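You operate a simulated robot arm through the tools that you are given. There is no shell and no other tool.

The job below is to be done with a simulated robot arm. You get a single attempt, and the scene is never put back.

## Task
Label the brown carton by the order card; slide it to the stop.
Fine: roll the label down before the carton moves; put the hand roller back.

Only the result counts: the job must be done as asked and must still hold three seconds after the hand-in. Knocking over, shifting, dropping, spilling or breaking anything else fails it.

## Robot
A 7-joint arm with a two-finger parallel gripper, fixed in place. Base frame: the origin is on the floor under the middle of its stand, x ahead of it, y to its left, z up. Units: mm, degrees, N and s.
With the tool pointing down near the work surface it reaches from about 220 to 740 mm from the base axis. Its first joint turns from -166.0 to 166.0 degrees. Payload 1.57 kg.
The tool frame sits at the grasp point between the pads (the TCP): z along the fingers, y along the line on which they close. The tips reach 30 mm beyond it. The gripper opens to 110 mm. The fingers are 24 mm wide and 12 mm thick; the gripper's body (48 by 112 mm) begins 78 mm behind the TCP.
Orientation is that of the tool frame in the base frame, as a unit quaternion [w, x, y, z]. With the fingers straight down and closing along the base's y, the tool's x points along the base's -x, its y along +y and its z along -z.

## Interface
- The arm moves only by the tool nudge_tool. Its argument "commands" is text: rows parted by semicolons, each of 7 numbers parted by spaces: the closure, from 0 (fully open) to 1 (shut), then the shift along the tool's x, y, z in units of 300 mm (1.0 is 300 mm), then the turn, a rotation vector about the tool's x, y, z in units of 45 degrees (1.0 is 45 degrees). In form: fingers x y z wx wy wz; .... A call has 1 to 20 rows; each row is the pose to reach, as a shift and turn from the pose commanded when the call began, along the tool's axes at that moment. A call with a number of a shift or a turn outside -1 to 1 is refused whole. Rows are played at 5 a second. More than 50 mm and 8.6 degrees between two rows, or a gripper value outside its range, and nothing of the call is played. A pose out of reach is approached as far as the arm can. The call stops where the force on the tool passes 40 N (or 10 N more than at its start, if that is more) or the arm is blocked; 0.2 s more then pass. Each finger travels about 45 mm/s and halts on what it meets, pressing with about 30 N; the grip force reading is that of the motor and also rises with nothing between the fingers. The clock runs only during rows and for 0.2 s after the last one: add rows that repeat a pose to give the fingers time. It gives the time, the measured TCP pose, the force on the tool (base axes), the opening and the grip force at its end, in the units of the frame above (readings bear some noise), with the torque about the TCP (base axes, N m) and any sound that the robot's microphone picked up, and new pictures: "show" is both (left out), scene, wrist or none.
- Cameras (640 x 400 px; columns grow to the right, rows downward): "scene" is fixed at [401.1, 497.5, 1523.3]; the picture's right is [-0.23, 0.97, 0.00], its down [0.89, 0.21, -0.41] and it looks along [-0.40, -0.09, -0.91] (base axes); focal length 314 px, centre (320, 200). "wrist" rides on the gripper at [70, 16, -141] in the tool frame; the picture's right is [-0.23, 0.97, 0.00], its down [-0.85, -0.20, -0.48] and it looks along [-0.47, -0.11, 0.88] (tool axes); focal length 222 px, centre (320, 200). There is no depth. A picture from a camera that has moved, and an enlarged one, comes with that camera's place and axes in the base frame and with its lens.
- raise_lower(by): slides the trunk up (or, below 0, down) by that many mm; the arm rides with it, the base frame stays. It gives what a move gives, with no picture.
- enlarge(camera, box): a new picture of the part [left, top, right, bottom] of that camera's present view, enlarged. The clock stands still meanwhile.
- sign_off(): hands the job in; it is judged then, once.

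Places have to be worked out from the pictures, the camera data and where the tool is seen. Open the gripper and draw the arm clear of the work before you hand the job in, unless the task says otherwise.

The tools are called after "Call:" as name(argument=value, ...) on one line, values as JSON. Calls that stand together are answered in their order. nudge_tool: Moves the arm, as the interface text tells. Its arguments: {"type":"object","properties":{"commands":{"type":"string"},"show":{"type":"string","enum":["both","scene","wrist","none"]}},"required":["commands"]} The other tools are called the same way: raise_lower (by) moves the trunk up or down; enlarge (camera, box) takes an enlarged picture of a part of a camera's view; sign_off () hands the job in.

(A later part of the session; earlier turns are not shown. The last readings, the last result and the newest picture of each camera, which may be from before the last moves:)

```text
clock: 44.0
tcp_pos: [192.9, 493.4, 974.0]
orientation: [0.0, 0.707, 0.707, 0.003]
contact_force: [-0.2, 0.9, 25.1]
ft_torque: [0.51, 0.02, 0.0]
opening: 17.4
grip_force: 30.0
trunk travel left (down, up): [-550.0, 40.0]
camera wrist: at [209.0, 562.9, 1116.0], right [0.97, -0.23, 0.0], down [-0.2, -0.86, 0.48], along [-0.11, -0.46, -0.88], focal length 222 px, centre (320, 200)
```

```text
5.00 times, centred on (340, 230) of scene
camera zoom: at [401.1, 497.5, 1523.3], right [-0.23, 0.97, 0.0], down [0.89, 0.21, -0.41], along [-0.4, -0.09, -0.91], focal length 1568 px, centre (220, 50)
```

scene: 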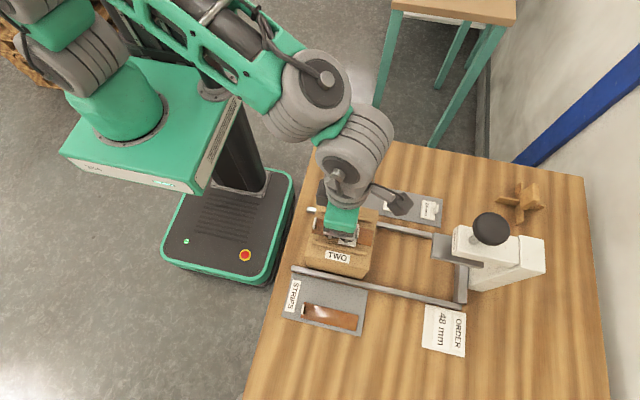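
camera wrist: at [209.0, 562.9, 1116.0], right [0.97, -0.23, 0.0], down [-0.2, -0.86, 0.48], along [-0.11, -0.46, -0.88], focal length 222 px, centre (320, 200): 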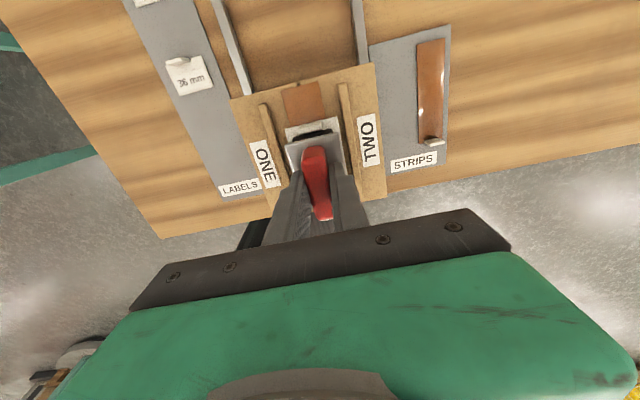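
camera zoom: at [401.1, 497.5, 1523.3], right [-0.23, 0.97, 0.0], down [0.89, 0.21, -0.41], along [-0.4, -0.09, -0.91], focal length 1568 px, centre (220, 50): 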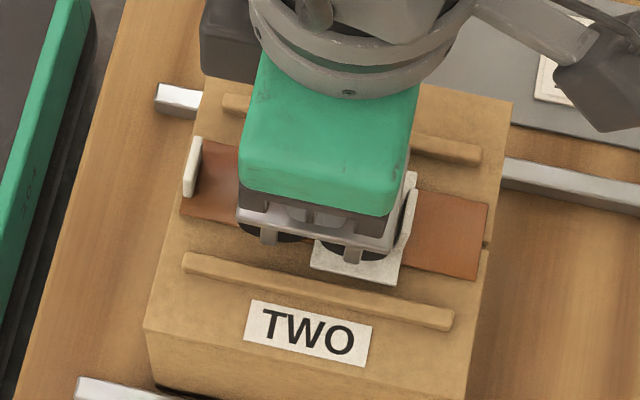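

The front drum rolled over the label up to just short of the tab at 25 N, and the carton and label have not shifted. I roll back and forth twice more over the same stretch.

Call:
nudge_tool(commands="1 0.004 0 0 0 0 0; 1 -0.008 0 0 0 0 0; 1 -0.018 0 0 0 0 0; 1 -0.028 0 0 0 0 0; 1 -0.038 0 0 0 0 0; 1 -0.046 0 0 0 0 0; 1 -0.036 0 0 0 0 0; 1 -0.026 0 0 0 0 0; 1 -0.016 0 0 0 0 0; 1 -0.006 0 0 0 0 0; 1 0.004 0 0 0 0 0; 1 0.004 0 0 0 0 0; 1 -0.008 0 0 0 0 0; 1 -0.02 0 0 0 0 0; 1 -0.032 0 0 0 0 0; 1 -0.044 0 0 0 0 0; 1 -0.044 0 0 0 0 0", show="both")

Call:
enlarge(camera="wrist", box=[240, 60, 420, 220])

Call:
enlarge(camera="scene", box=[300, 190, 380, 270])

```text
clock: 47.5
tcp_pos: [191.1, 480.4, 973.0]
orientation: [0.0, 0.707, 0.707, -0.001]
contact_force: [-0.2, -0.2, 14.4]
ft_torque: [0.29, 0.01, 0.03]
opening: 17.4
grip_force: 30.2
trunk travel left (down, up): [-550.0, 40.0]
camera wrist: at [208.0, 549.3, 1115.2], right [0.97, -0.23, 0.0], down [-0.2, -0.86, 0.48], along [-0.11, -0.47, -0.88], focal length 222 px, centre (320, 200)
```

scene: 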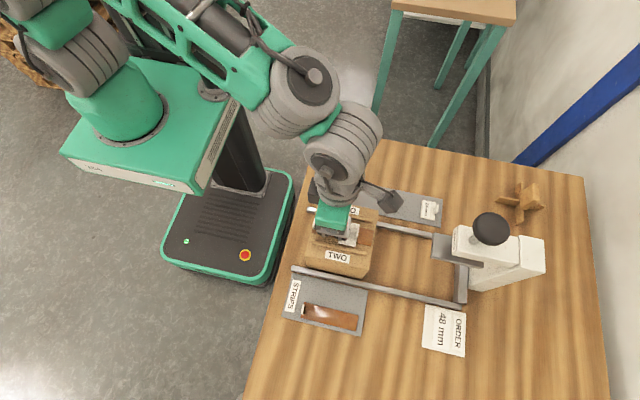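
wrist: 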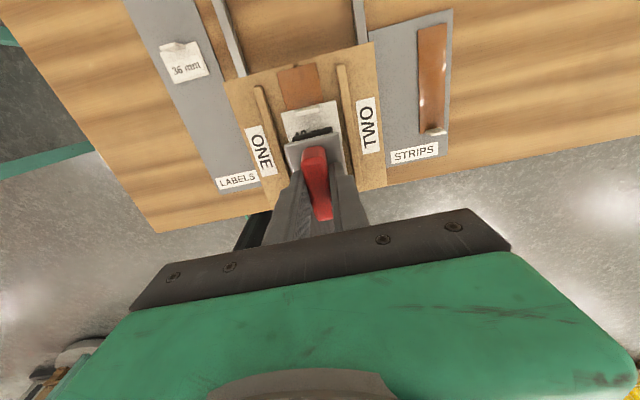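

```text
2.50 times, centred on (330, 140) of wrist
camera zoom: at [208.0, 549.3, 1115.2], right [0.97, -0.23, 0.0], down [-0.2, -0.86, 0.48], along [-0.11, -0.47, -0.88], focal length 555 px, centre (295, 350)
```

zoom: 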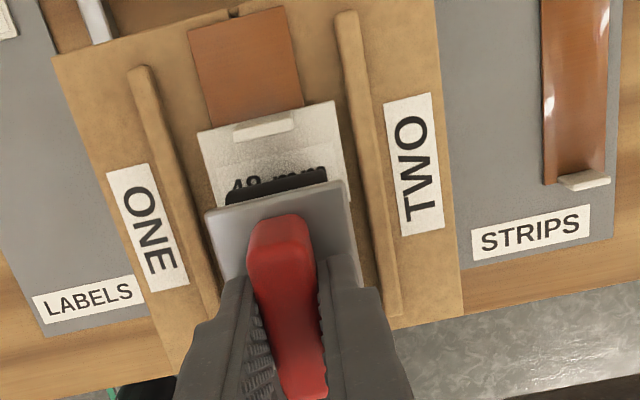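

```text
5.00 times, centred on (340, 230) of scene
camera zoom: at [401.1, 497.5, 1523.3], right [-0.23, 0.97, 0.0], down [0.89, 0.21, -0.41], along [-0.4, -0.09, -0.91], focal length 1568 px, centre (220, 50)
```

zoom: 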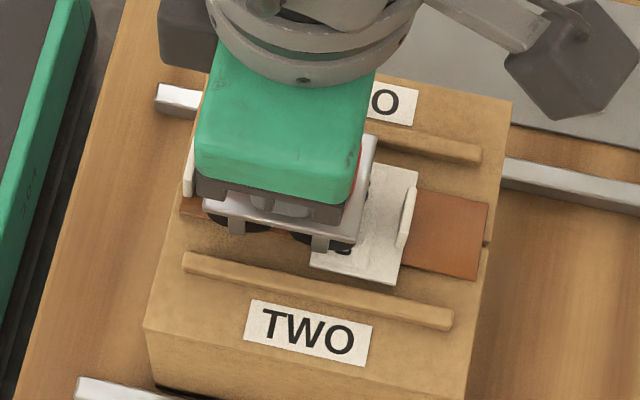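

The passes went well and nothing shifted. I roll forward once more, slightly farther, until the drum just meets the tab, so the drum line passes the label's middle.

Call:
nudge_tool(commands="1 0.01 0 0 0 0 0; 1 0.02 0 0 0 0 0; 1 0.03 0 0 0 0 0; 1 0.04 0 0 0 0 0; 1 0.047 0 0 0 0 0; 1 0.05 0 0 0 0 0; 1 0.05 0 0 0 0 0", show="wrist")

Call:
enlarge(camera="wrist", box=[270, 100, 370, 180])

Call:
enlarge(camera="scene", box=[300, 190, 380, 270])

```text
clock: 49.1
tcp_pos: [193.8, 496.0, 973.3]
orientation: [0.0, 0.707, 0.707, 0.0]
contact_force: [-1.5, -0.3, 10.1]
ft_torque: [0.19, 0.08, -0.02]
opening: 17.3
grip_force: 29.8
trunk travel left (down, up): [-550.0, 40.0]
camera wrist: at [209.6, 565.5, 1115.0], right [0.97, -0.23, 0.0], down [-0.2, -0.86, 0.48], along [-0.11, -0.47, -0.88], focal length 222 px, centre (320, 200)
```

wrist: 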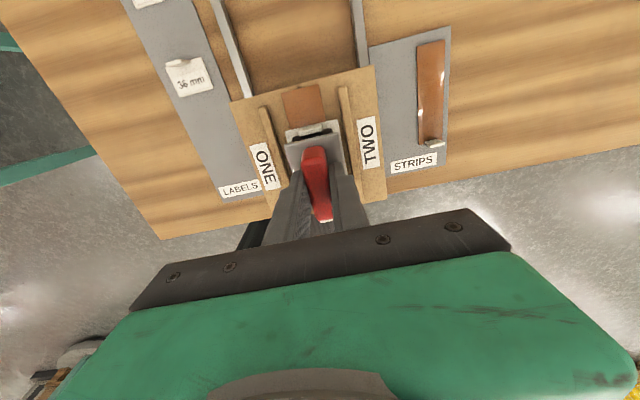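

```text
5.00 times, centred on (320, 140) of wrist
camera zoom: at [209.6, 565.5, 1115.0], right [0.97, -0.23, 0.0], down [-0.2, -0.86, 0.48], along [-0.11, -0.47, -0.88], focal length 1111 px, centre (320, 500)
```

zoom: 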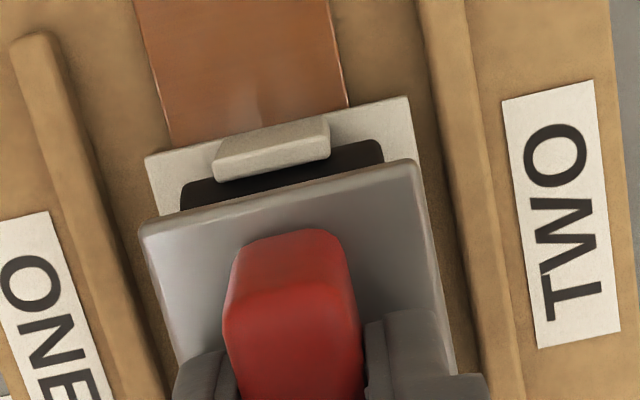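

```text
5.00 times, centred on (340, 230) of scene
camera zoom: at [401.1, 497.5, 1523.3], right [-0.23, 0.97, 0.0], down [0.89, 0.21, -0.41], along [-0.4, -0.09, -0.91], focal length 1568 px, centre (220, 50)
```

zoom: 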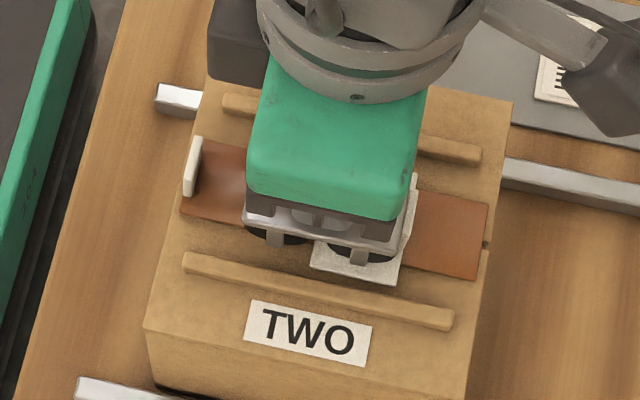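

There is no lateral force yet at y≈496, so I advance another 1.5 mm with slightly more pressure, then roll back to the start.

Call:
nudge_tool(commands="1 0 0 0.003 0 0 0; 1 0.0025 0 0.003 0 0 0; 1 0.005 0 0.003 0 0 0; 1 0.005 0 0.003 0 0 0", show="none")

```text
clock: 50.1
tcp_pos: [192.2, 497.5, 971.9]
orientation: [-0.001, 0.708, 0.707, 0.002]
contact_force: [2.7, -5.3, 23.6]
ft_torque: [0.11, -0.17, -0.03]
opening: 17.5
grip_force: 29.8
trunk travel left (down, up): [-550.0, 40.0]
```

A −5.3 N lateral force shows the drum has met the tab, so the drum line is at y≈515, past the label's middle. I roll back to y≈480 and stay on the label.

Call:
nudge_tool(commands="1 -0.006 0 0 0 0 0; 1 -0.016 0 0 0 0 0; 1 -0.026 0 0 0 0 0; 1 -0.036 0 0 0 0 0; 1 -0.046 0 0 0 0 0; 1 -0.057 0 0 0 0 0; 1 -0.057 0 0 0 0 0", show="wrist")

Call:
enlarge(camera="wrist", box=[240, 60, 420, 220])

Call:
enlarge(camera="scene", box=[300, 190, 380, 270])

```text
clock: 51.8
tcp_pos: [192.9, 478.4, 972.7]
orientation: [0.0, 0.707, 0.707, 0.0]
contact_force: [-2.7, 0.0, 20.1]
ft_torque: [0.25, 0.23, 0.02]
opening: 17.6
grip_force: 29.9
trunk travel left (down, up): [-550.0, 40.0]
camera wrist: at [209.7, 547.7, 1114.4], right [0.97, -0.23, 0.0], down [-0.2, -0.86, 0.48], along [-0.11, -0.47, -0.88], focal length 222 px, centre (320, 200)
```

wrist: 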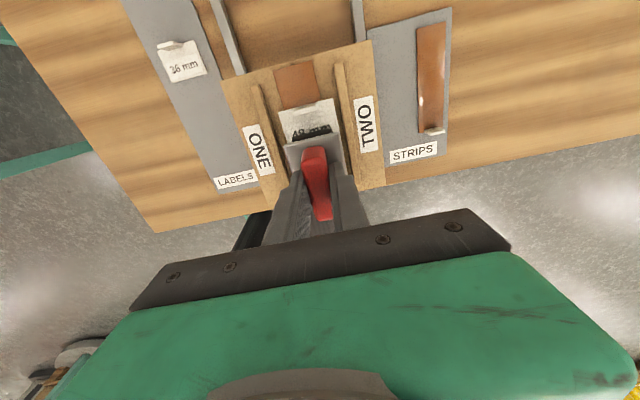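

```text
2.50 times, centred on (330, 140) of wrist
camera zoom: at [209.7, 547.7, 1114.4], right [0.97, -0.23, 0.0], down [-0.2, -0.86, 0.48], along [-0.11, -0.47, -0.88], focal length 555 px, centre (295, 350)
```

zoom: 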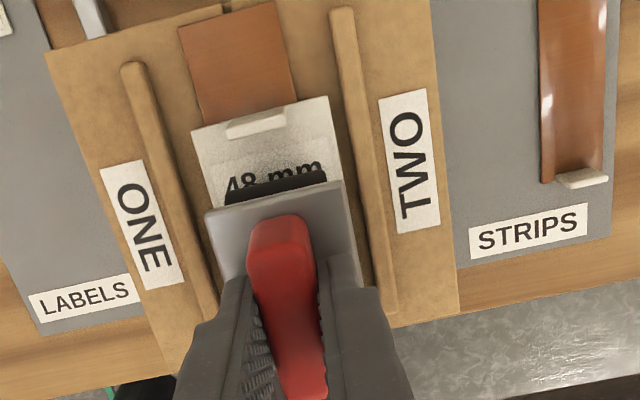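

```text
5.00 times, centred on (340, 230) of scene
camera zoom: at [401.1, 497.5, 1523.3], right [-0.23, 0.97, 0.0], down [0.89, 0.21, -0.41], along [-0.4, -0.09, -0.91], focal length 1568 px, centre (220, 50)
```

zoom: 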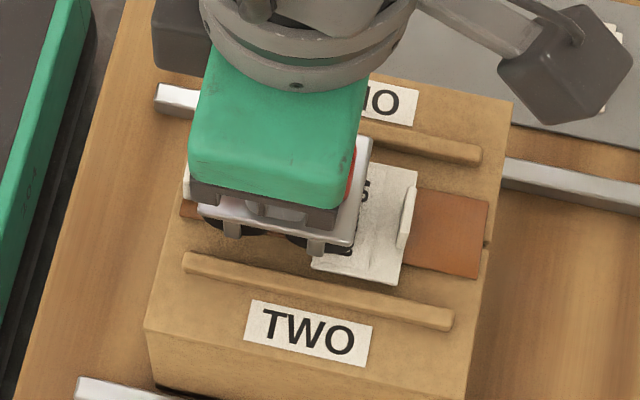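

The label, strip and carton are unchanged. To press the part of the label beside the tab too, I lift the roller, centre it at y≈503 and turn it −90° so that one drum can roll across the label in x.

Call:
nudge_tool(commands="1 0 0 -0.02 0 0 0; 1 0 0 -0.06 0 0 0; 1 0 0 -0.13 0 0 0; 1 0 0 -0.2 0 0 0; 1 0.04 0 -0.2 0 0 0; 1 0.083 0 -0.2 0 0 0; 1 0.083 0 -0.2 0 0 -0.16; 1 0.083 0 -0.2 0 0 -0.32; 1 0.083 0 -0.2 0 0 -0.48; 1 0.083 0 -0.2 0 0 -0.64; 1 0.083 0 -0.2 0 0 -0.8; 1 0.083 0 -0.2 0 0 -0.95; 1 0.083 0 -0.2 0 0 -1; 1 0.083 0 -0.2 0 0 -1", show="scene")

```text
clock: 54.8
tcp_pos: [193.2, 504.7, 1032.6]
orientation: [0.0, 0.382, 0.924, 0.0]
contact_force: [0.0, 0.1, -2.3]
ft_torque: [-0.01, 0.0, -0.02]
opening: 17.4
grip_force: 30.1
trunk travel left (down, up): [-550.0, 40.0]
```

scene: 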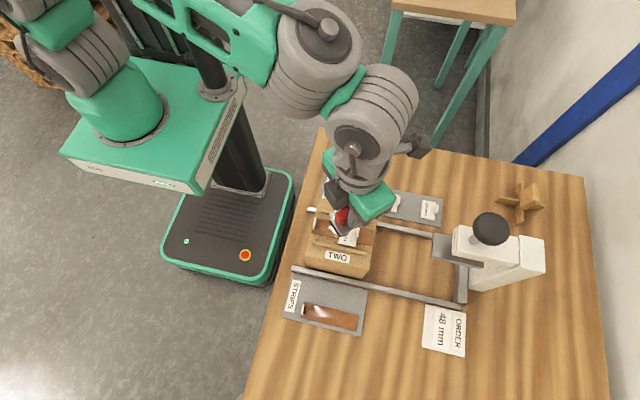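

The roller is lifted and turned 45° with the carton unmoved. I finish the remaining 45° of the turn.

Call:
nudge_tool(commands="1 0 0 0 0 0 -0.16; 1 0 0 0 0 0 -0.32; 1 0 0 0 0 0 -0.48; 1 0 0 0 0 0 -0.64; 1 0 0 0 0 0 -0.8; 1 0 0 0 0 0 -0.95; 1 0 0 0 0 0 -1; 1 0 0 0 0 0 -1", show="both")

Call:
enlarge(camera="wrist", box=[220, 60, 400, 220])

Call:
enlarge(camera="scene", box=[290, 170, 400, 280])

```text
clock: 56.5
tcp_pos: [191.9, 504.2, 1030.7]
orientation: [0.0, -0.001, 1.0, 0.0]
contact_force: [0.4, -1.0, -1.9]
ft_torque: [-0.02, -0.01, 0.0]
opening: 17.4
grip_force: 29.9
trunk travel left (down, up): [-550.0, 40.0]
camera wrist: at [122.8, 521.0, 1172.9], right [0.23, 0.97, 0.0], down [0.86, -0.2, 0.48], along [0.47, -0.11, -0.88], focal length 222 px, centre (320, 200)
```

scene: 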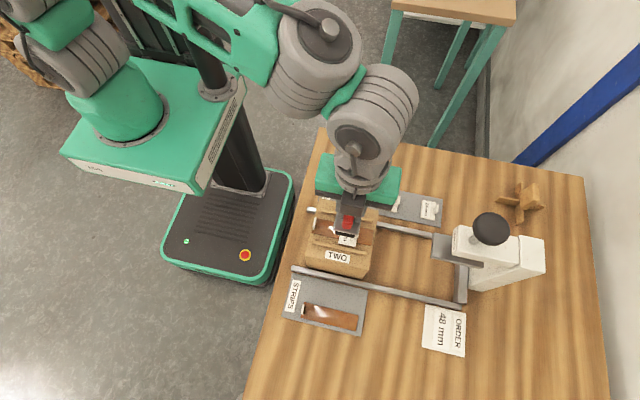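
wrist: 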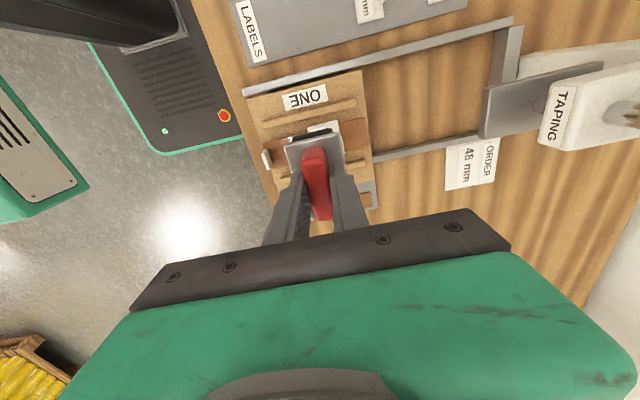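

```text
2.50 times, centred on (310, 140) of wrist
camera zoom: at [122.8, 521.0, 1172.9], right [0.23, 0.97, 0.0], down [0.86, -0.2, 0.48], along [0.47, -0.11, -0.88], focal length 555 px, centre (345, 350)
```

zoom: 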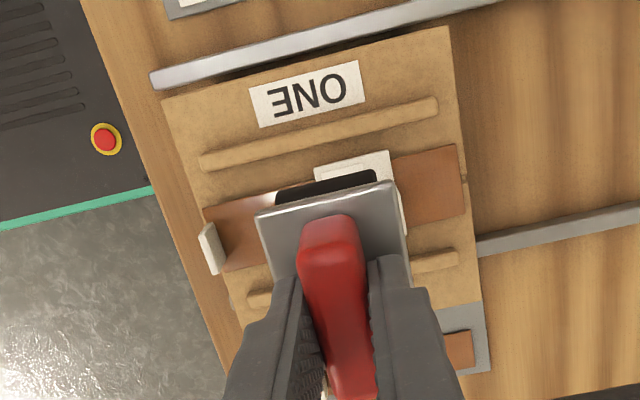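

```text
3.64 times, centred on (345, 225) of scene
camera zoom: at [401.1, 497.5, 1523.3], right [-0.23, 0.97, 0.0], down [0.89, 0.21, -0.41], along [-0.4, -0.09, -0.91], focal length 1140 px, centre (229, 109)
```

zoom: 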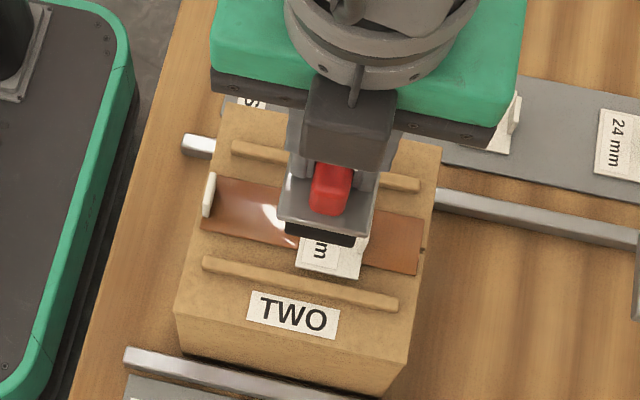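

The roller now points along x, centred at y≈504, so its drum can run beside the tab. I tilt it 18° so that only the −x drum is low (the other one clears the ridge), and lower to z≈990.

Call:
nudge_tool(commands="1 0 -0.004 0 0 -0.13 0; 1 0 -0.004 0 0 -0.27 0; 1 0 -0.004 0 0 -0.4 0; 1 0 -0.004 0.05 0 -0.4 0; 1 0 -0.004 0.1 0 -0.4 0; 1 0 -0.004 0.137 0 -0.4 0; 1 0 -0.004 0.137 0 -0.4 0; 1 0 -0.004 0.137 0 -0.4 0", show="both")

Call:
enlarge(camera="wrist", box=[220, 60, 400, 220])

Call:
enlarge(camera="scene", box=[290, 170, 400, 280])

```text
clock: 58.4
tcp_pos: [191.1, 503.2, 992.6]
orientation: [0.156, -0.001, 0.988, 0.0]
contact_force: [-0.1, 0.6, -0.7]
ft_torque: [0.02, 0.0, -0.02]
opening: 17.4
grip_force: 30.2
trunk travel left (down, up): [-550.0, 40.0]
camera wrist: at [82.2, 519.0, 1104.6], right [0.22, 0.97, 0.07], down [0.67, -0.2, 0.72], along [0.71, -0.11, -0.69], focal length 222 px, centre (320, 200)
```

scene: 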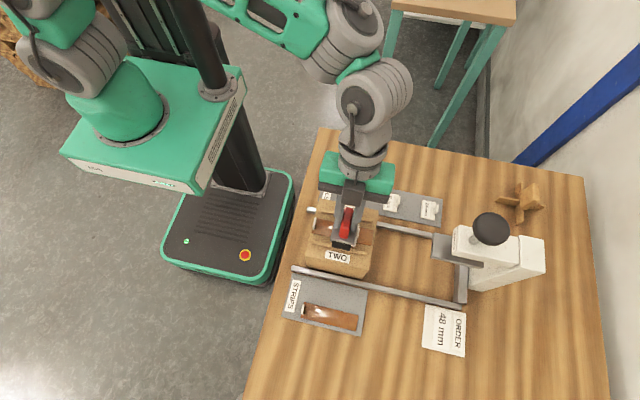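
wrist: 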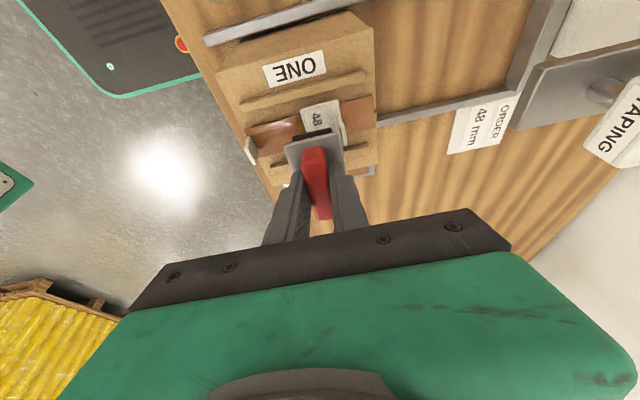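

```text
2.50 times, centred on (310, 140) of wrist
camera zoom: at [82.2, 519.0, 1104.6], right [0.22, 0.97, 0.07], down [0.67, -0.2, 0.72], along [0.71, -0.11, -0.69], focal length 555 px, centre (345, 350)
```

zoom: 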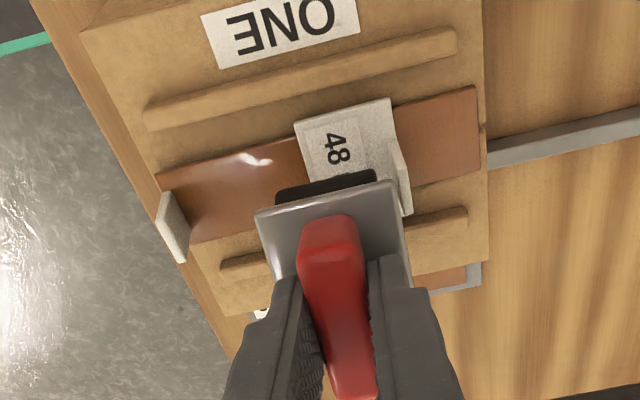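

```text
3.64 times, centred on (345, 225) of scene
camera zoom: at [401.1, 497.5, 1523.3], right [-0.23, 0.97, 0.0], down [0.89, 0.21, -0.41], along [-0.4, -0.09, -0.91], focal length 1140 px, centre (229, 109)
```

zoom: 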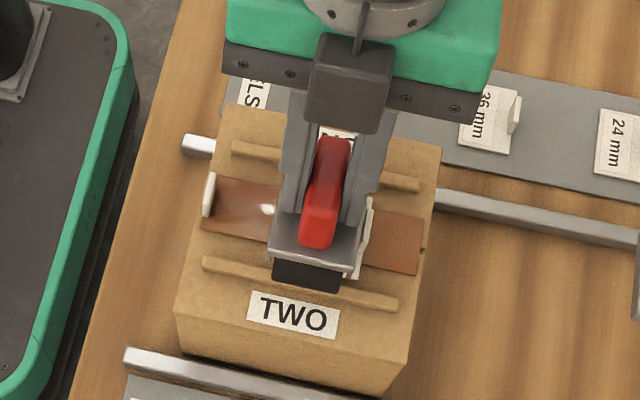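

The tilt is right: the −x drum hangs low over the label and the other drum is raised over the TWO ridge. I move 1.5 mm away from the tab and lower 10 mm along the vertical.

Call:
nudge_tool(commands="1 0 -0.005 0 0 0 0; 1 0.0034 -0.005 0.0106 0 0 0; 1 0.0069 -0.005 0.0211 0 0 0; 1 0.0103 -0.005 0.0317 0 0 0; 1 0.0103 -0.005 0.0317 0 0 0", show="wrist")

Call:
enlarge(camera="wrist", box=[260, 80, 360, 170])

Call:
enlarge(camera="scene", box=[310, 190, 390, 270])

```text
clock: 59.5
tcp_pos: [193.6, 502.7, 981.6]
orientation: [0.157, 0.0, 0.988, 0.0]
contact_force: [0.7, 0.2, -1.1]
ft_torque: [0.06, 0.02, 0.02]
opening: 17.6
grip_force: 29.8
trunk travel left (down, up): [-550.0, 40.0]
camera wrist: at [83.5, 518.5, 1094.0], right [0.22, 0.97, 0.07], down [0.67, -0.2, 0.72], along [0.71, -0.11, -0.69], focal length 222 px, centre (320, 200)
```

wrist: 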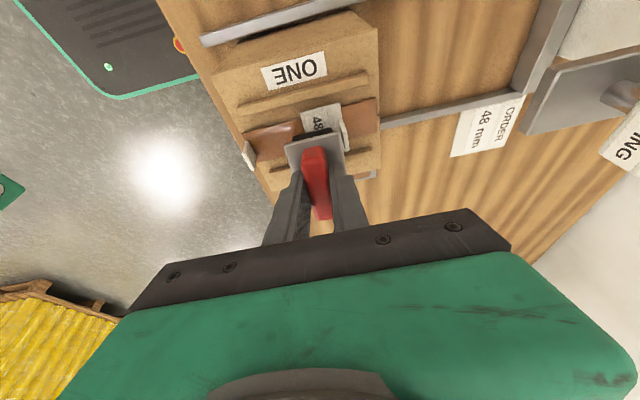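

```text
4.44 times, centred on (310, 125) of wrist
camera zoom: at [83.5, 518.5, 1094.0], right [0.22, 0.97, 0.07], down [0.67, -0.2, 0.72], along [0.71, -0.11, -0.69], focal length 987 px, centre (364, 533)
```

zoom: 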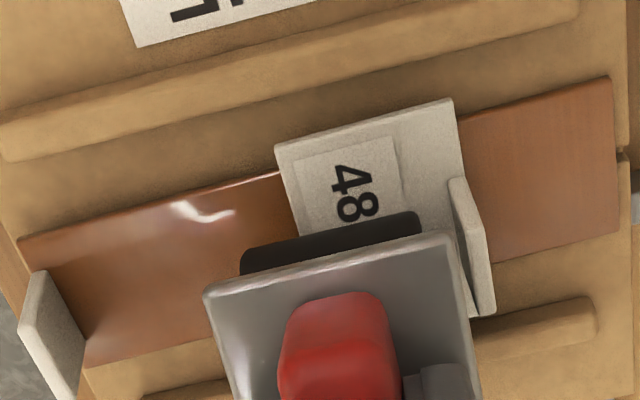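

```text
5.00 times, centred on (350, 230) of scene
camera zoom: at [401.1, 497.5, 1523.3], right [-0.23, 0.97, 0.0], down [0.89, 0.21, -0.41], along [-0.4, -0.09, -0.91], focal length 1568 px, centre (170, 50)
```

zoom: 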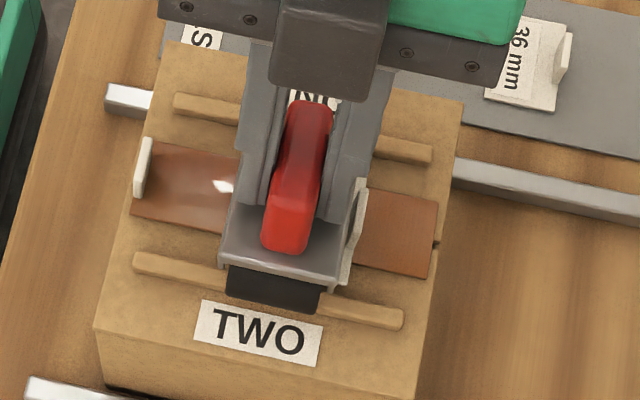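

The drum is close to the label, beside the tab, with no contact yet. I creep down 5 mm in 1 mm steps.

Call:
nudge_tool(commands="1 0.001 0 0.0032 0 0 0; 1 0.0021 0 0.0063 0 0 0; 1 0.0031 0 0.0095 0 0 0; 1 0.0041 0 0.0127 0 0 0; 1 0.0052 0 0.0159 0 0 0; 1 0.0052 0 0.0159 0 0 0", show="none")

```text
clock: 61.0
tcp_pos: [190.9, 501.4, 976.5]
orientation: [0.156, 0.0, 0.988, 0.0]
contact_force: [0.0, -0.8, 5.7]
ft_torque: [-0.09, 0.01, 0.03]
opening: 17.1
grip_force: 30.1
trunk travel left (down, up): [-550.0, 40.0]
```

The tilted drum touches at about 8 N. I add a little pressure and roll across the label in −x, then +x, then back to the middle, keeping clear of both ridges.

Call:
nudge_tool(commands="1 0.0021 0 0.0063 0 0 0; 1 0.0116 0 0.0032 0 0 0; 1 0.0211 0 0.0001 0 0 0; 1 0.0306 0 -0.003 0 0 0; 1 0.0401 0 -0.0061 0 0 0; 1 0.0497 0 -0.0092 0 0 0; 1 0.0497 0 -0.0092 0 0 0", show="wrist")

Call:
enlarge(camera="wrist", box=[260, 80, 360, 170])

Call:
enlarge(camera="scene", box=[310, 190, 390, 270])

```text
clock: 62.5
tcp_pos: [177.6, 500.3, 975.1]
orientation: [0.156, 0.0, 0.988, -0.001]
contact_force: [-0.7, 2.8, 9.6]
ft_torque: [0.16, 0.09, 0.03]
opening: 17.4
grip_force: 30.1
trunk travel left (down, up): [-550.0, 40.0]
camera wrist: at [67.3, 517.6, 1087.8], right [0.22, 0.97, 0.07], down [0.67, -0.2, 0.72], along [0.71, -0.11, -0.69], focal length 222 px, centre (320, 200)
```

wrist: 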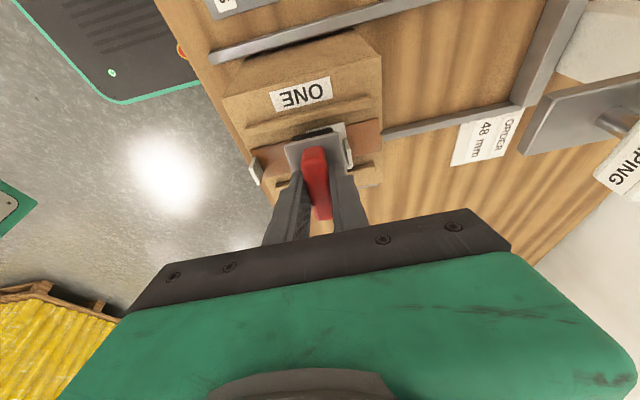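

```text
4.44 times, centred on (310, 125) of wrist
camera zoom: at [67.3, 517.6, 1087.8], right [0.22, 0.97, 0.07], down [0.67, -0.2, 0.72], along [0.71, -0.11, -0.69], focal length 987 px, centre (364, 533)
```

zoom: 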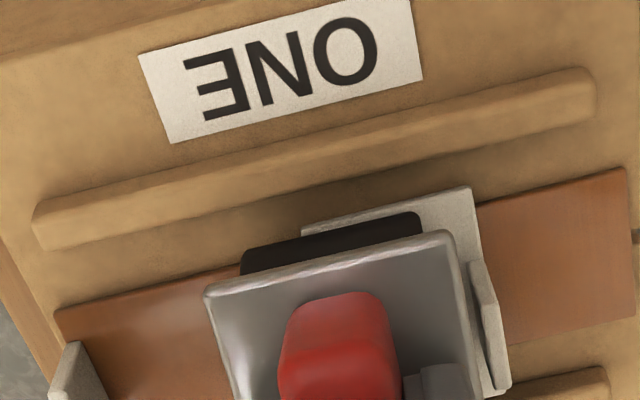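

```text
5.00 times, centred on (350, 230) of scene
camera zoom: at [401.1, 497.5, 1523.3], right [-0.23, 0.97, 0.0], down [0.89, 0.21, -0.41], along [-0.4, -0.09, -0.91], focal length 1568 px, centre (170, 50)
```

zoom: 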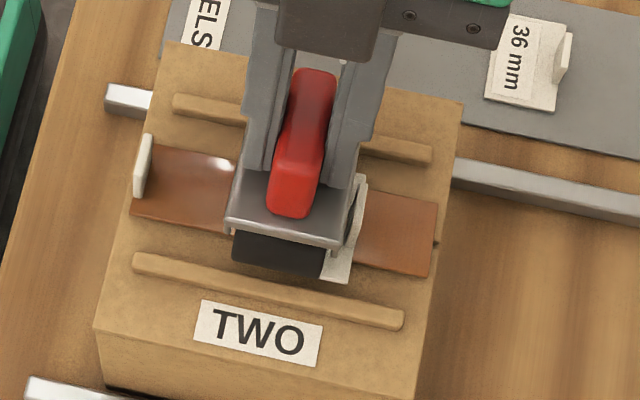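

The pass to the −x side went fine and the carton still stands where it was. Now I roll across to the +x side.

Call:
nudge_tool(commands="1 -0.0117 0.002 0.0073 0 0 0; 1 -0.0243 0.002 0.0114 0 0 0; 1 -0.037 0.002 0.0156 0 0 0; 1 -0.0497 0.002 0.0197 0 0 0; 1 -0.0624 0.002 0.0238 0 0 0; 1 -0.075 0.002 0.0279 0 0 0; 1 -0.0877 0.002 0.032 0 0 0; 1 -0.0877 0.002 0.032 0 0 0", show="wrist")

Call:
enlarge(camera="wrist", box=[260, 80, 360, 170])

Call:
enlarge(camera="scene", box=[310, 190, 390, 270])

```text
clock: 64.3
tcp_pos: [206.0, 501.9, 973.9]
orientation: [0.156, -0.001, 0.988, 0.001]
contact_force: [2.9, -0.4, 15.1]
ft_torque: [0.07, -0.13, 0.0]
opening: 17.7
grip_force: 29.8
trunk travel left (down, up): [-550.0, 40.0]
camera wrist: at [96.1, 518.1, 1086.7], right [0.22, 0.97, 0.07], down [0.67, -0.2, 0.72], along [0.71, -0.11, -0.69], focal length 222 px, centre (320, 200)
```

wrist: 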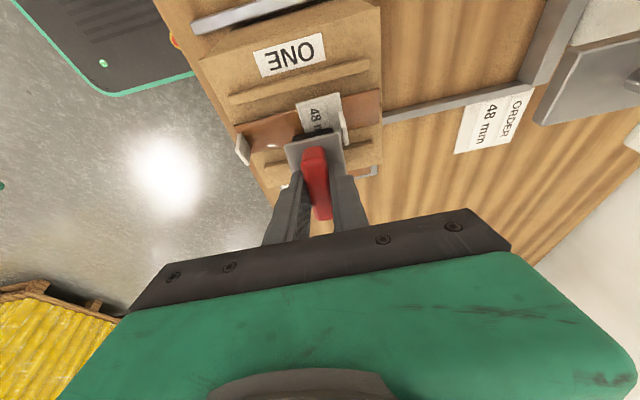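

```text
4.44 times, centred on (310, 125) of wrist
camera zoom: at [96.1, 518.1, 1086.7], right [0.22, 0.97, 0.07], down [0.67, -0.2, 0.72], along [0.71, -0.11, -0.69], focal length 987 px, centre (364, 533)
```

zoom: 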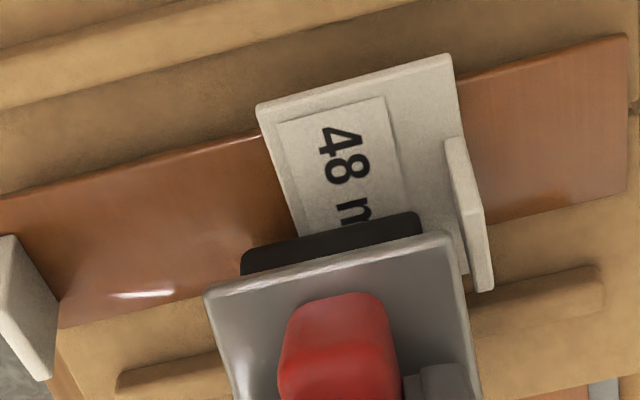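

```text
5.00 times, centred on (350, 230) of scene
camera zoom: at [401.1, 497.5, 1523.3], right [-0.23, 0.97, 0.0], down [0.89, 0.21, -0.41], along [-0.4, -0.09, -0.91], focal length 1568 px, centre (170, 50)
```

zoom: 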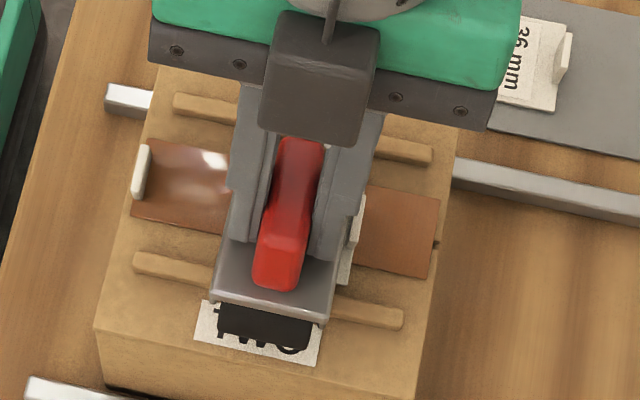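

The drum has rolled to x≈204 at about 17 N. I take a close look at the strip and the carton edges to make sure nothing has shifted.

Call:
enlarge(camera="scene", box=[325, 210, 375, 260])

Call:
enlarge(camera="wrist", box=[225, 70, 395, 190])

Call:
enlarge(camera="scene", box=[305, 190, 405, 290])

```text
8.00 times, centred on (350, 235) of scene
camera zoom: at [401.1, 497.5, 1523.3], right [-0.23, 0.97, 0.0], down [0.89, 0.21, -0.41], along [-0.4, -0.09, -0.91], focal length 2509 px, centre (80, -80)
```

zoom: 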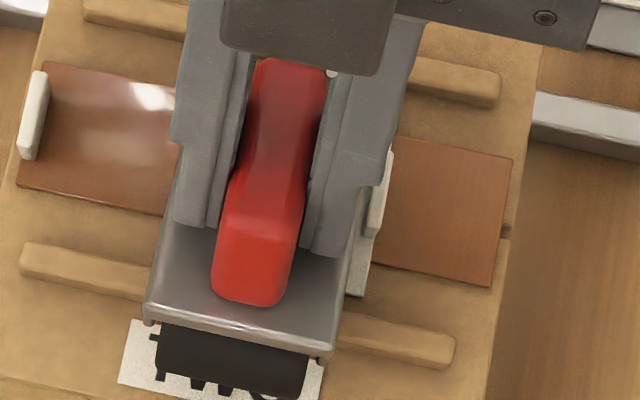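

```text
3.33 times, centred on (310, 130) of wrist
camera zoom: at [96.1, 518.1, 1086.7], right [0.22, 0.97, 0.07], down [0.67, -0.2, 0.72], along [0.71, -0.11, -0.69], focal length 740 px, centre (353, 433)
```

zoom: 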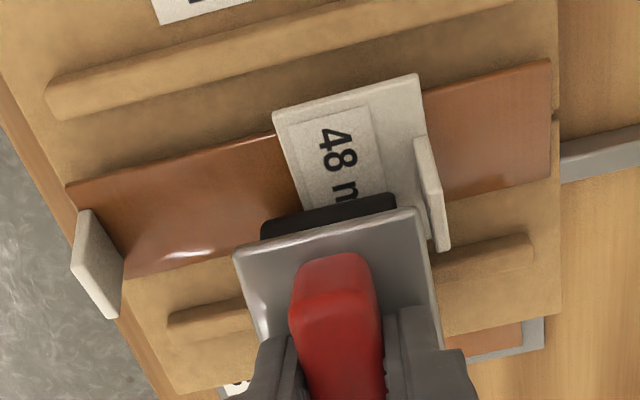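

```text
4.00 times, centred on (355, 240) of scene
camera zoom: at [401.1, 497.5, 1523.3], right [-0.23, 0.97, 0.0], down [0.89, 0.21, -0.41], along [-0.4, -0.09, -0.91], focal length 1254 px, centre (180, 40)
```

zoom: 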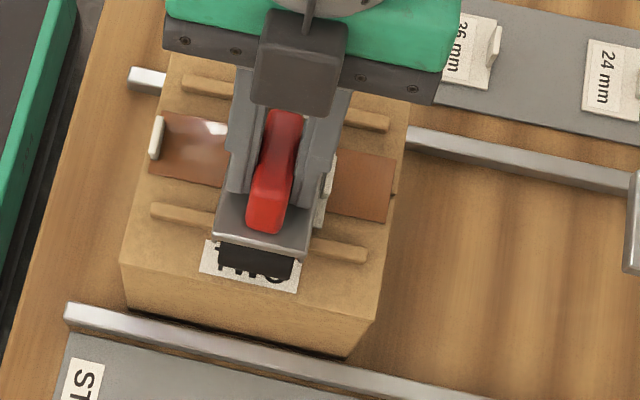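

The strip, label and carton outlines match the earlier pictures to within about a pixel. I end the rolling here, lift the roller straight up and level it out.

Call:
nudge_tool(commands="1 -0.005 0 -0.0159 0 0 0; 1 -0.0206 0 -0.0634 0 0 0; 1 -0.0515 0 -0.1585 0 0 0; 1 -0.0515 0 -0.1585 0 0.13 0; 1 -0.0515 0 -0.1585 0 0.27 0; 1 -0.0515 0 -0.1585 0 0.4 0; 1 -0.0515 0 -0.1585 0 0.4 0; 1 -0.0515 0 -0.1585 0 0.4 0", show="both")

Call:
enlarge(camera="wrist", box=[220, 60, 400, 220])

Call:
enlarge(camera="scene", box=[310, 190, 390, 270])

```text
clock: 66.2
tcp_pos: [206.1, 502.0, 1023.8]
orientation: [0.001, 0.0, 1.0, 0.0]
contact_force: [-0.9, -0.6, -1.6]
ft_torque: [0.0, 0.04, 0.01]
opening: 17.2
grip_force: 29.6
trunk travel left (down, up): [-550.0, 40.0]
camera wrist: at [136.3, 518.4, 1164.9], right [0.23, 0.97, 0.0], down [0.86, -0.2, 0.48], along [0.47, -0.11, -0.88], focal length 222 px, centre (320, 200)
```

scene: 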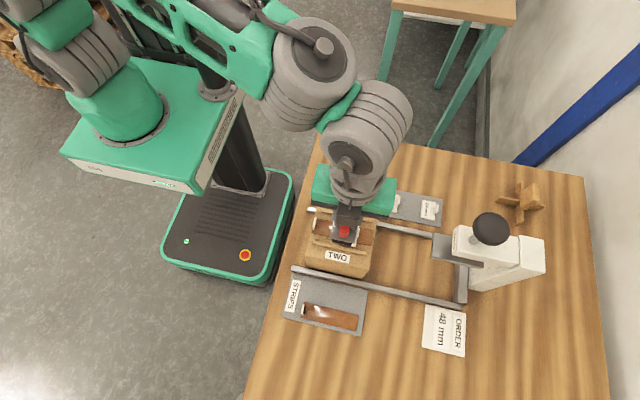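
wrist: 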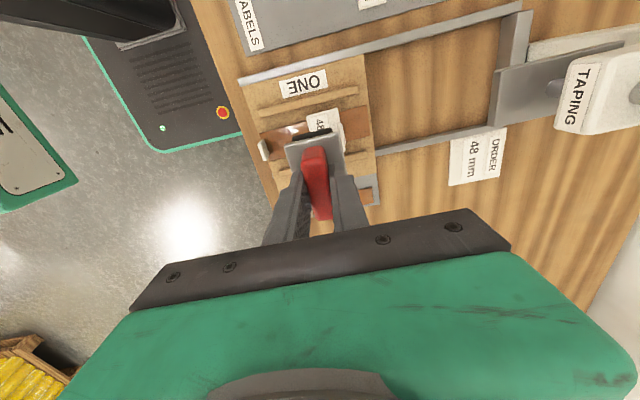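

```text
2.50 times, centred on (310, 140) of wrist
camera zoom: at [136.3, 518.4, 1164.9], right [0.23, 0.97, 0.0], down [0.86, -0.2, 0.48], along [0.47, -0.11, -0.88], focal length 555 px, centre (345, 350)
```

zoom: 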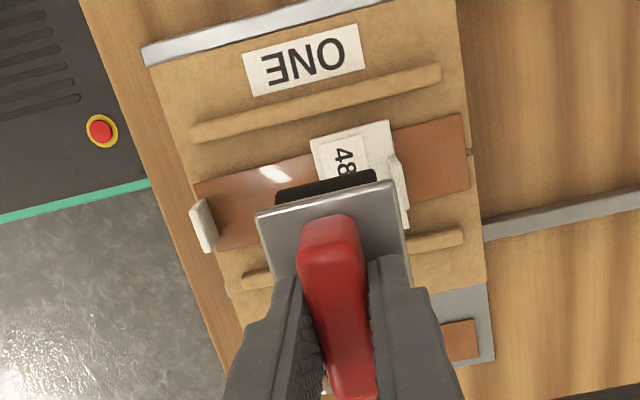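

```text
5.00 times, centred on (350, 230) of scene
camera zoom: at [401.1, 497.5, 1523.3], right [-0.23, 0.97, 0.0], down [0.89, 0.21, -0.41], along [-0.4, -0.09, -0.91], focal length 1568 px, centre (170, 50)
```

zoom: 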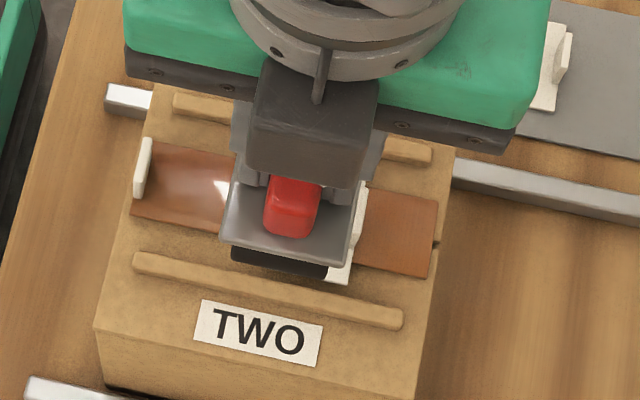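

After lifting, the strip, label and carton sit exactly as before. Now I turn the roller back +90°, in two 45° steps, to return it to its place.

Call:
nudge_tool(commands="1 0 0 -0.03 0 0 0.16; 1 0 0 -0.06 0 0 0.32; 1 0 0 -0.06 0 0 0.48; 1 0 0 -0.06 0 0 0.64; 1 0 0 -0.06 0 0 0.8; 1 0 0 -0.06 0 0 0.95; 1 0 0 -0.06 0 0 1; 1 0 0 -0.06 0 0 1", show="none")

Call:
nudge_tool(commands="1 0 0 0 0 0 0.16; 1 0 0 0 0 0 0.32; 1 0 0 0 0 0 0.48; 1 0 0 0 0 0 0.64; 1 0 0 0 0 0 0.8; 1 0 0 0 0 0 0.95; 1 0 0 0 0 0 1; 1 0 0 0 0 0 1", show="both")

Call:
enlarge(camera="wrist", box=[240, 60, 420, 220])

```text
clock: 68.0
tcp_pos: [205.5, 503.2, 1042.0]
orientation: [0.0, 0.383, 0.924, 0.0]
contact_force: [0.1, -0.7, -2.1]
ft_torque: [0.04, -0.03, 0.03]
opening: 17.3
grip_force: 30.4
trunk travel left (down, up): [-550.0, 40.0]
```

```text
clock: 69.8
tcp_pos: [205.1, 502.6, 1040.0]
orientation: [0.0, 0.708, 0.706, -0.001]
contact_force: [0.8, 0.4, -0.7]
ft_torque: [0.0, 0.01, -0.01]
opening: 17.3
grip_force: 29.9
trunk travel left (down, up): [-550.0, 40.0]
camera wrist: at [221.9, 572.3, 1182.4], right [0.97, -0.23, 0.0], down [-0.2, -0.85, 0.48], along [-0.11, -0.47, -0.88], focal length 222 px, centre (320, 200)
```

scene: 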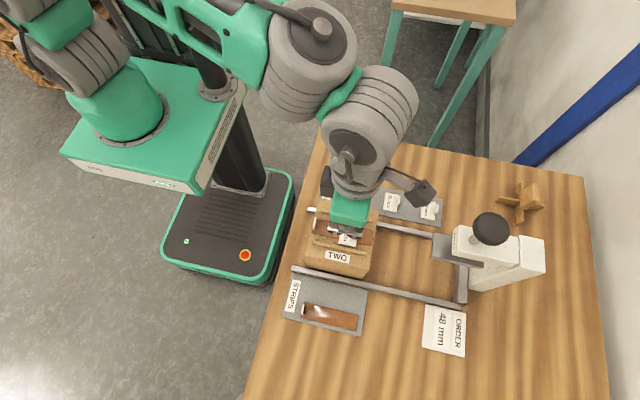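
wrist: 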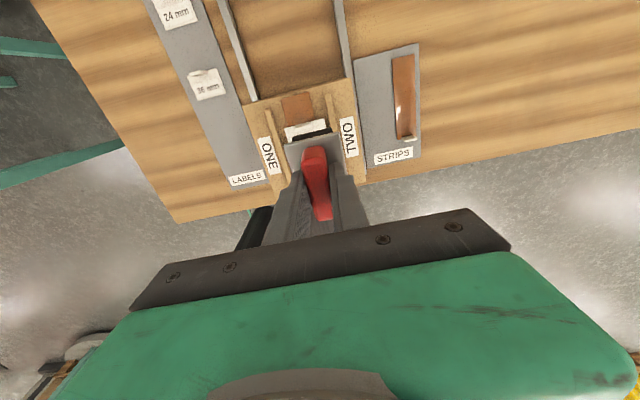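

```text
2.50 times, centred on (330, 140) of wrist
camera zoom: at [221.9, 572.3, 1182.4], right [0.97, -0.23, 0.0], down [-0.2, -0.85, 0.48], along [-0.11, -0.47, -0.88], focal length 555 px, centre (295, 350)
```

zoom: 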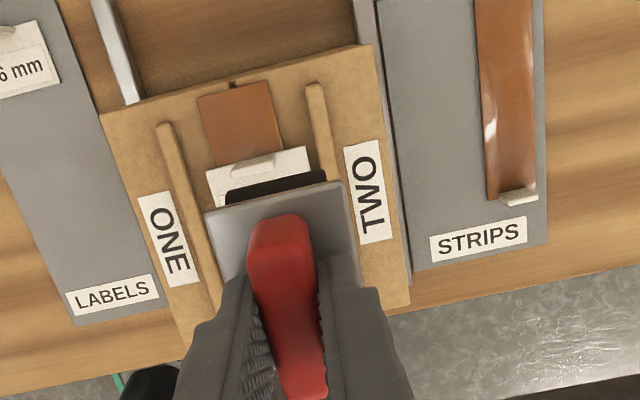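

The roller is still square in the gripper. I carry it back over its place at (324, 626) at this height, then descend to z≈880.

Call:
nudge_tool(commands="1 0.09 0.087 0 0 0 0; 1 0.18 0.175 0 0 0 0; 1 0.27 0.262 0 0 0 0; 1 0.36 0.35 0 0 0 0; 1 0.41 0.397 0 0 0 0; 1 0.41 0.397 0.13 0 0 0; 1 0.41 0.397 0.26 0 0 0; 1 0.41 0.397 0.39 0 0 0; 1 0.41 0.397 0.5 0 0 0; 1 0.41 0.397 0.53 0 0 0; 1 0.41 0.397 0.53 0 0 0; 1 0.41 0.397 0.53 0 0 0", show="both")

Call:
enlarge(camera="wrist", box=[260, 110, 400, 220])

```text
clock: 72.3
tcp_pos: [326.3, 626.2, 881.1]
orientation: [0.0, 0.707, 0.707, 0.0]
contact_force: [0.4, -0.2, -2.1]
ft_torque: [-0.01, 0.01, 0.0]
opening: 17.6
grip_force: 30.0
out of reach, approached as far as the arm can: row 5
trunk travel left (down, up): [-550.0, 40.0]
camera wrist: at [343.7, 695.4, 1023.1], right [0.97, -0.23, 0.0], down [-0.2, -0.85, 0.48], along [-0.11, -0.47, -0.88], focal length 222 px, centre (320, 200)
```

scene: 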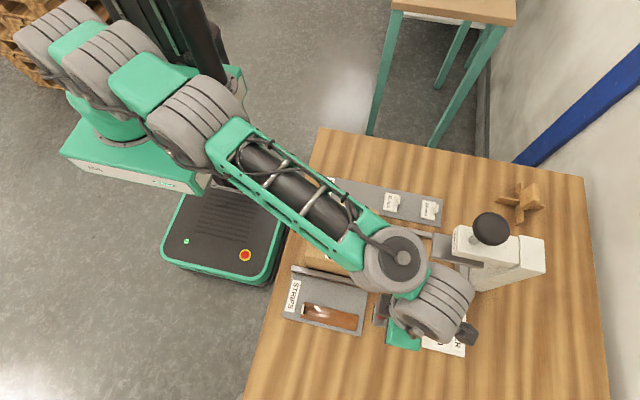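
wrist: 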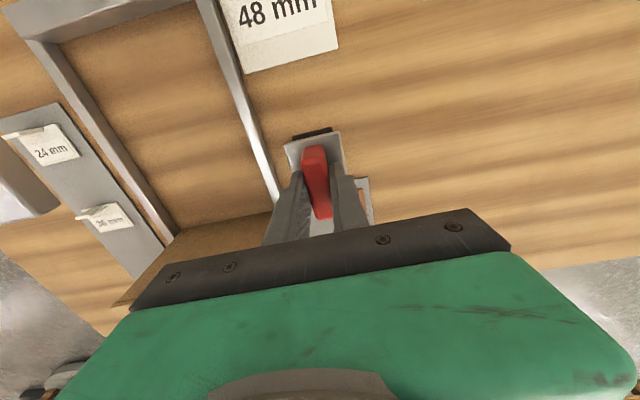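

```text
3.64 times, centred on (330, 165) of wrist
camera zoom: at [343.7, 695.4, 1023.1], right [0.97, -0.23, 0.0], down [-0.2, -0.85, 0.48], along [-0.11, -0.47, -0.88], focal length 808 px, centre (284, 327)
```

zoom: 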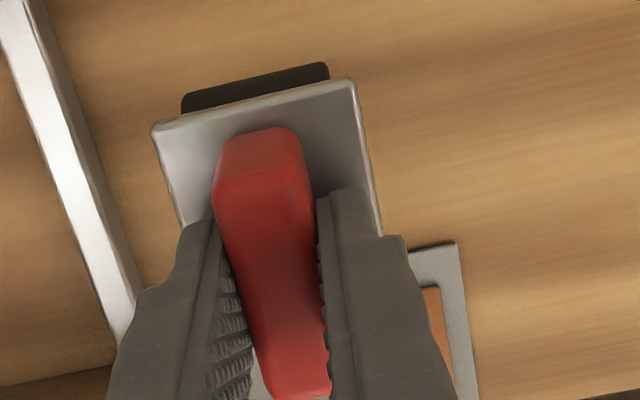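

I am over the home spot, with x about 2.7 mm too high. I correct it and descend to z≈857.

Call:
nudge_tool(commands="1 0 -0.009 0.02 0 0 0; 1 0 -0.009 0.05 0 0 0; 1 0 -0.009 0.08 0 0 0; 1 0 -0.009 0.08 0 0 0; 1 0 -0.009 0.08 0 0 0", show="wrist")

```text
clock: 73.5
tcp_pos: [323.0, 625.2, 855.8]
orientation: [0.0, 0.708, 0.706, 0.0]
contact_force: [0.0, 0.3, -1.6]
ft_torque: [-0.02, 0.0, 0.03]
opening: 17.6
grip_force: 29.9
trunk travel left (down, up): [-550.0, 40.0]
camera wrist: at [340.0, 694.9, 998.6], right [0.97, -0.23, 0.0], down [-0.2, -0.85, 0.48], along [-0.11, -0.47, -0.88], focal length 222 px, centre (320, 200)
```

wrist: 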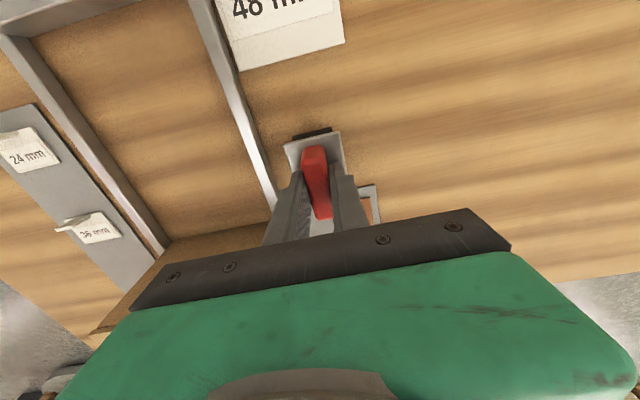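

I am within 1 mm of the home pose in x and y. I creep down until the roller's drums touch the table.

Call:
nudge_tool(commands="1 0.002 0.002 0.0033 0 0 0; 1 0.002 0.002 0.0067 0 0 0; 1 0.002 0.002 0.01 0 0 0; 1 0.002 0.002 0.0133 0 0 0; 1 0.002 0.002 0.0167 0 0 0; 1 0.002 0.002 0.0167 0 0 0", show="none")

```text
clock: 75.0
tcp_pos: [321.0, 625.4, 853.3]
orientation: [-0.001, 0.707, 0.707, 0.0]
contact_force: [0.0, 0.4, -1.3]
ft_torque: [0.02, 0.02, 0.02]
opening: 17.5
grip_force: 30.0
trunk travel left (down, up): [-550.0, 40.0]
```

There is no contact yet at z≈853, and x has drifted to about 321–322. I trim +2 mm in x and continue down 4 mm.

Call:
nudge_tool(commands="1 0 0.007 0.0017 0 0 0; 1 0 0.007 0.005 0 0 0; 1 0 0.007 0.0083 0 0 0; 1 0 0.007 0.0117 0 0 0; 1 0 0.007 0.0117 0 0 0", show="wrist")

Call:
enlarge(camera="wrist", box=[260, 110, 400, 220])

```text
clock: 76.2
tcp_pos: [325.2, 628.2, 850.5]
orientation: [0.0, 0.707, 0.707, 0.001]
contact_force: [2.7, 0.7, 6.8]
ft_torque: [-0.14, -0.18, 0.03]
opening: 17.5
grip_force: 29.9
trunk travel left (down, up): [-550.0, 40.0]
camera wrist: at [341.6, 696.8, 991.8], right [0.97, -0.23, 0.0], down [-0.2, -0.86, 0.48], along [-0.11, -0.46, -0.88], focal length 222 px, centre (320, 200)
```

wrist: 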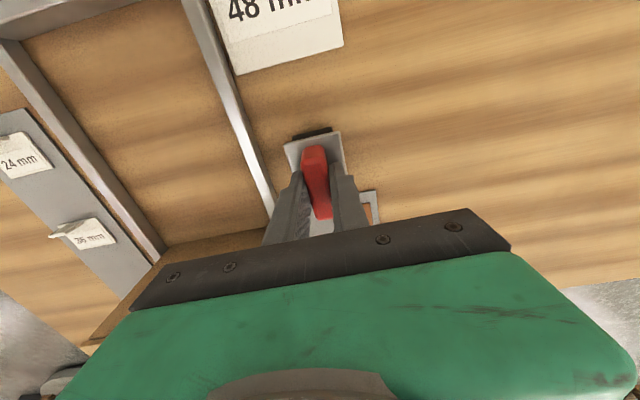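

```text
3.64 times, centred on (330, 165) of wrist
camera zoom: at [341.6, 696.8, 991.8], right [0.97, -0.23, 0.0], down [-0.2, -0.86, 0.48], along [-0.11, -0.46, -0.88], focal length 808 px, centre (284, 327)
```

zoom: 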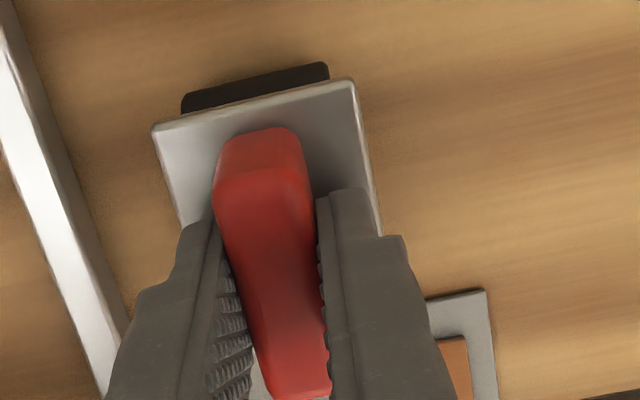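

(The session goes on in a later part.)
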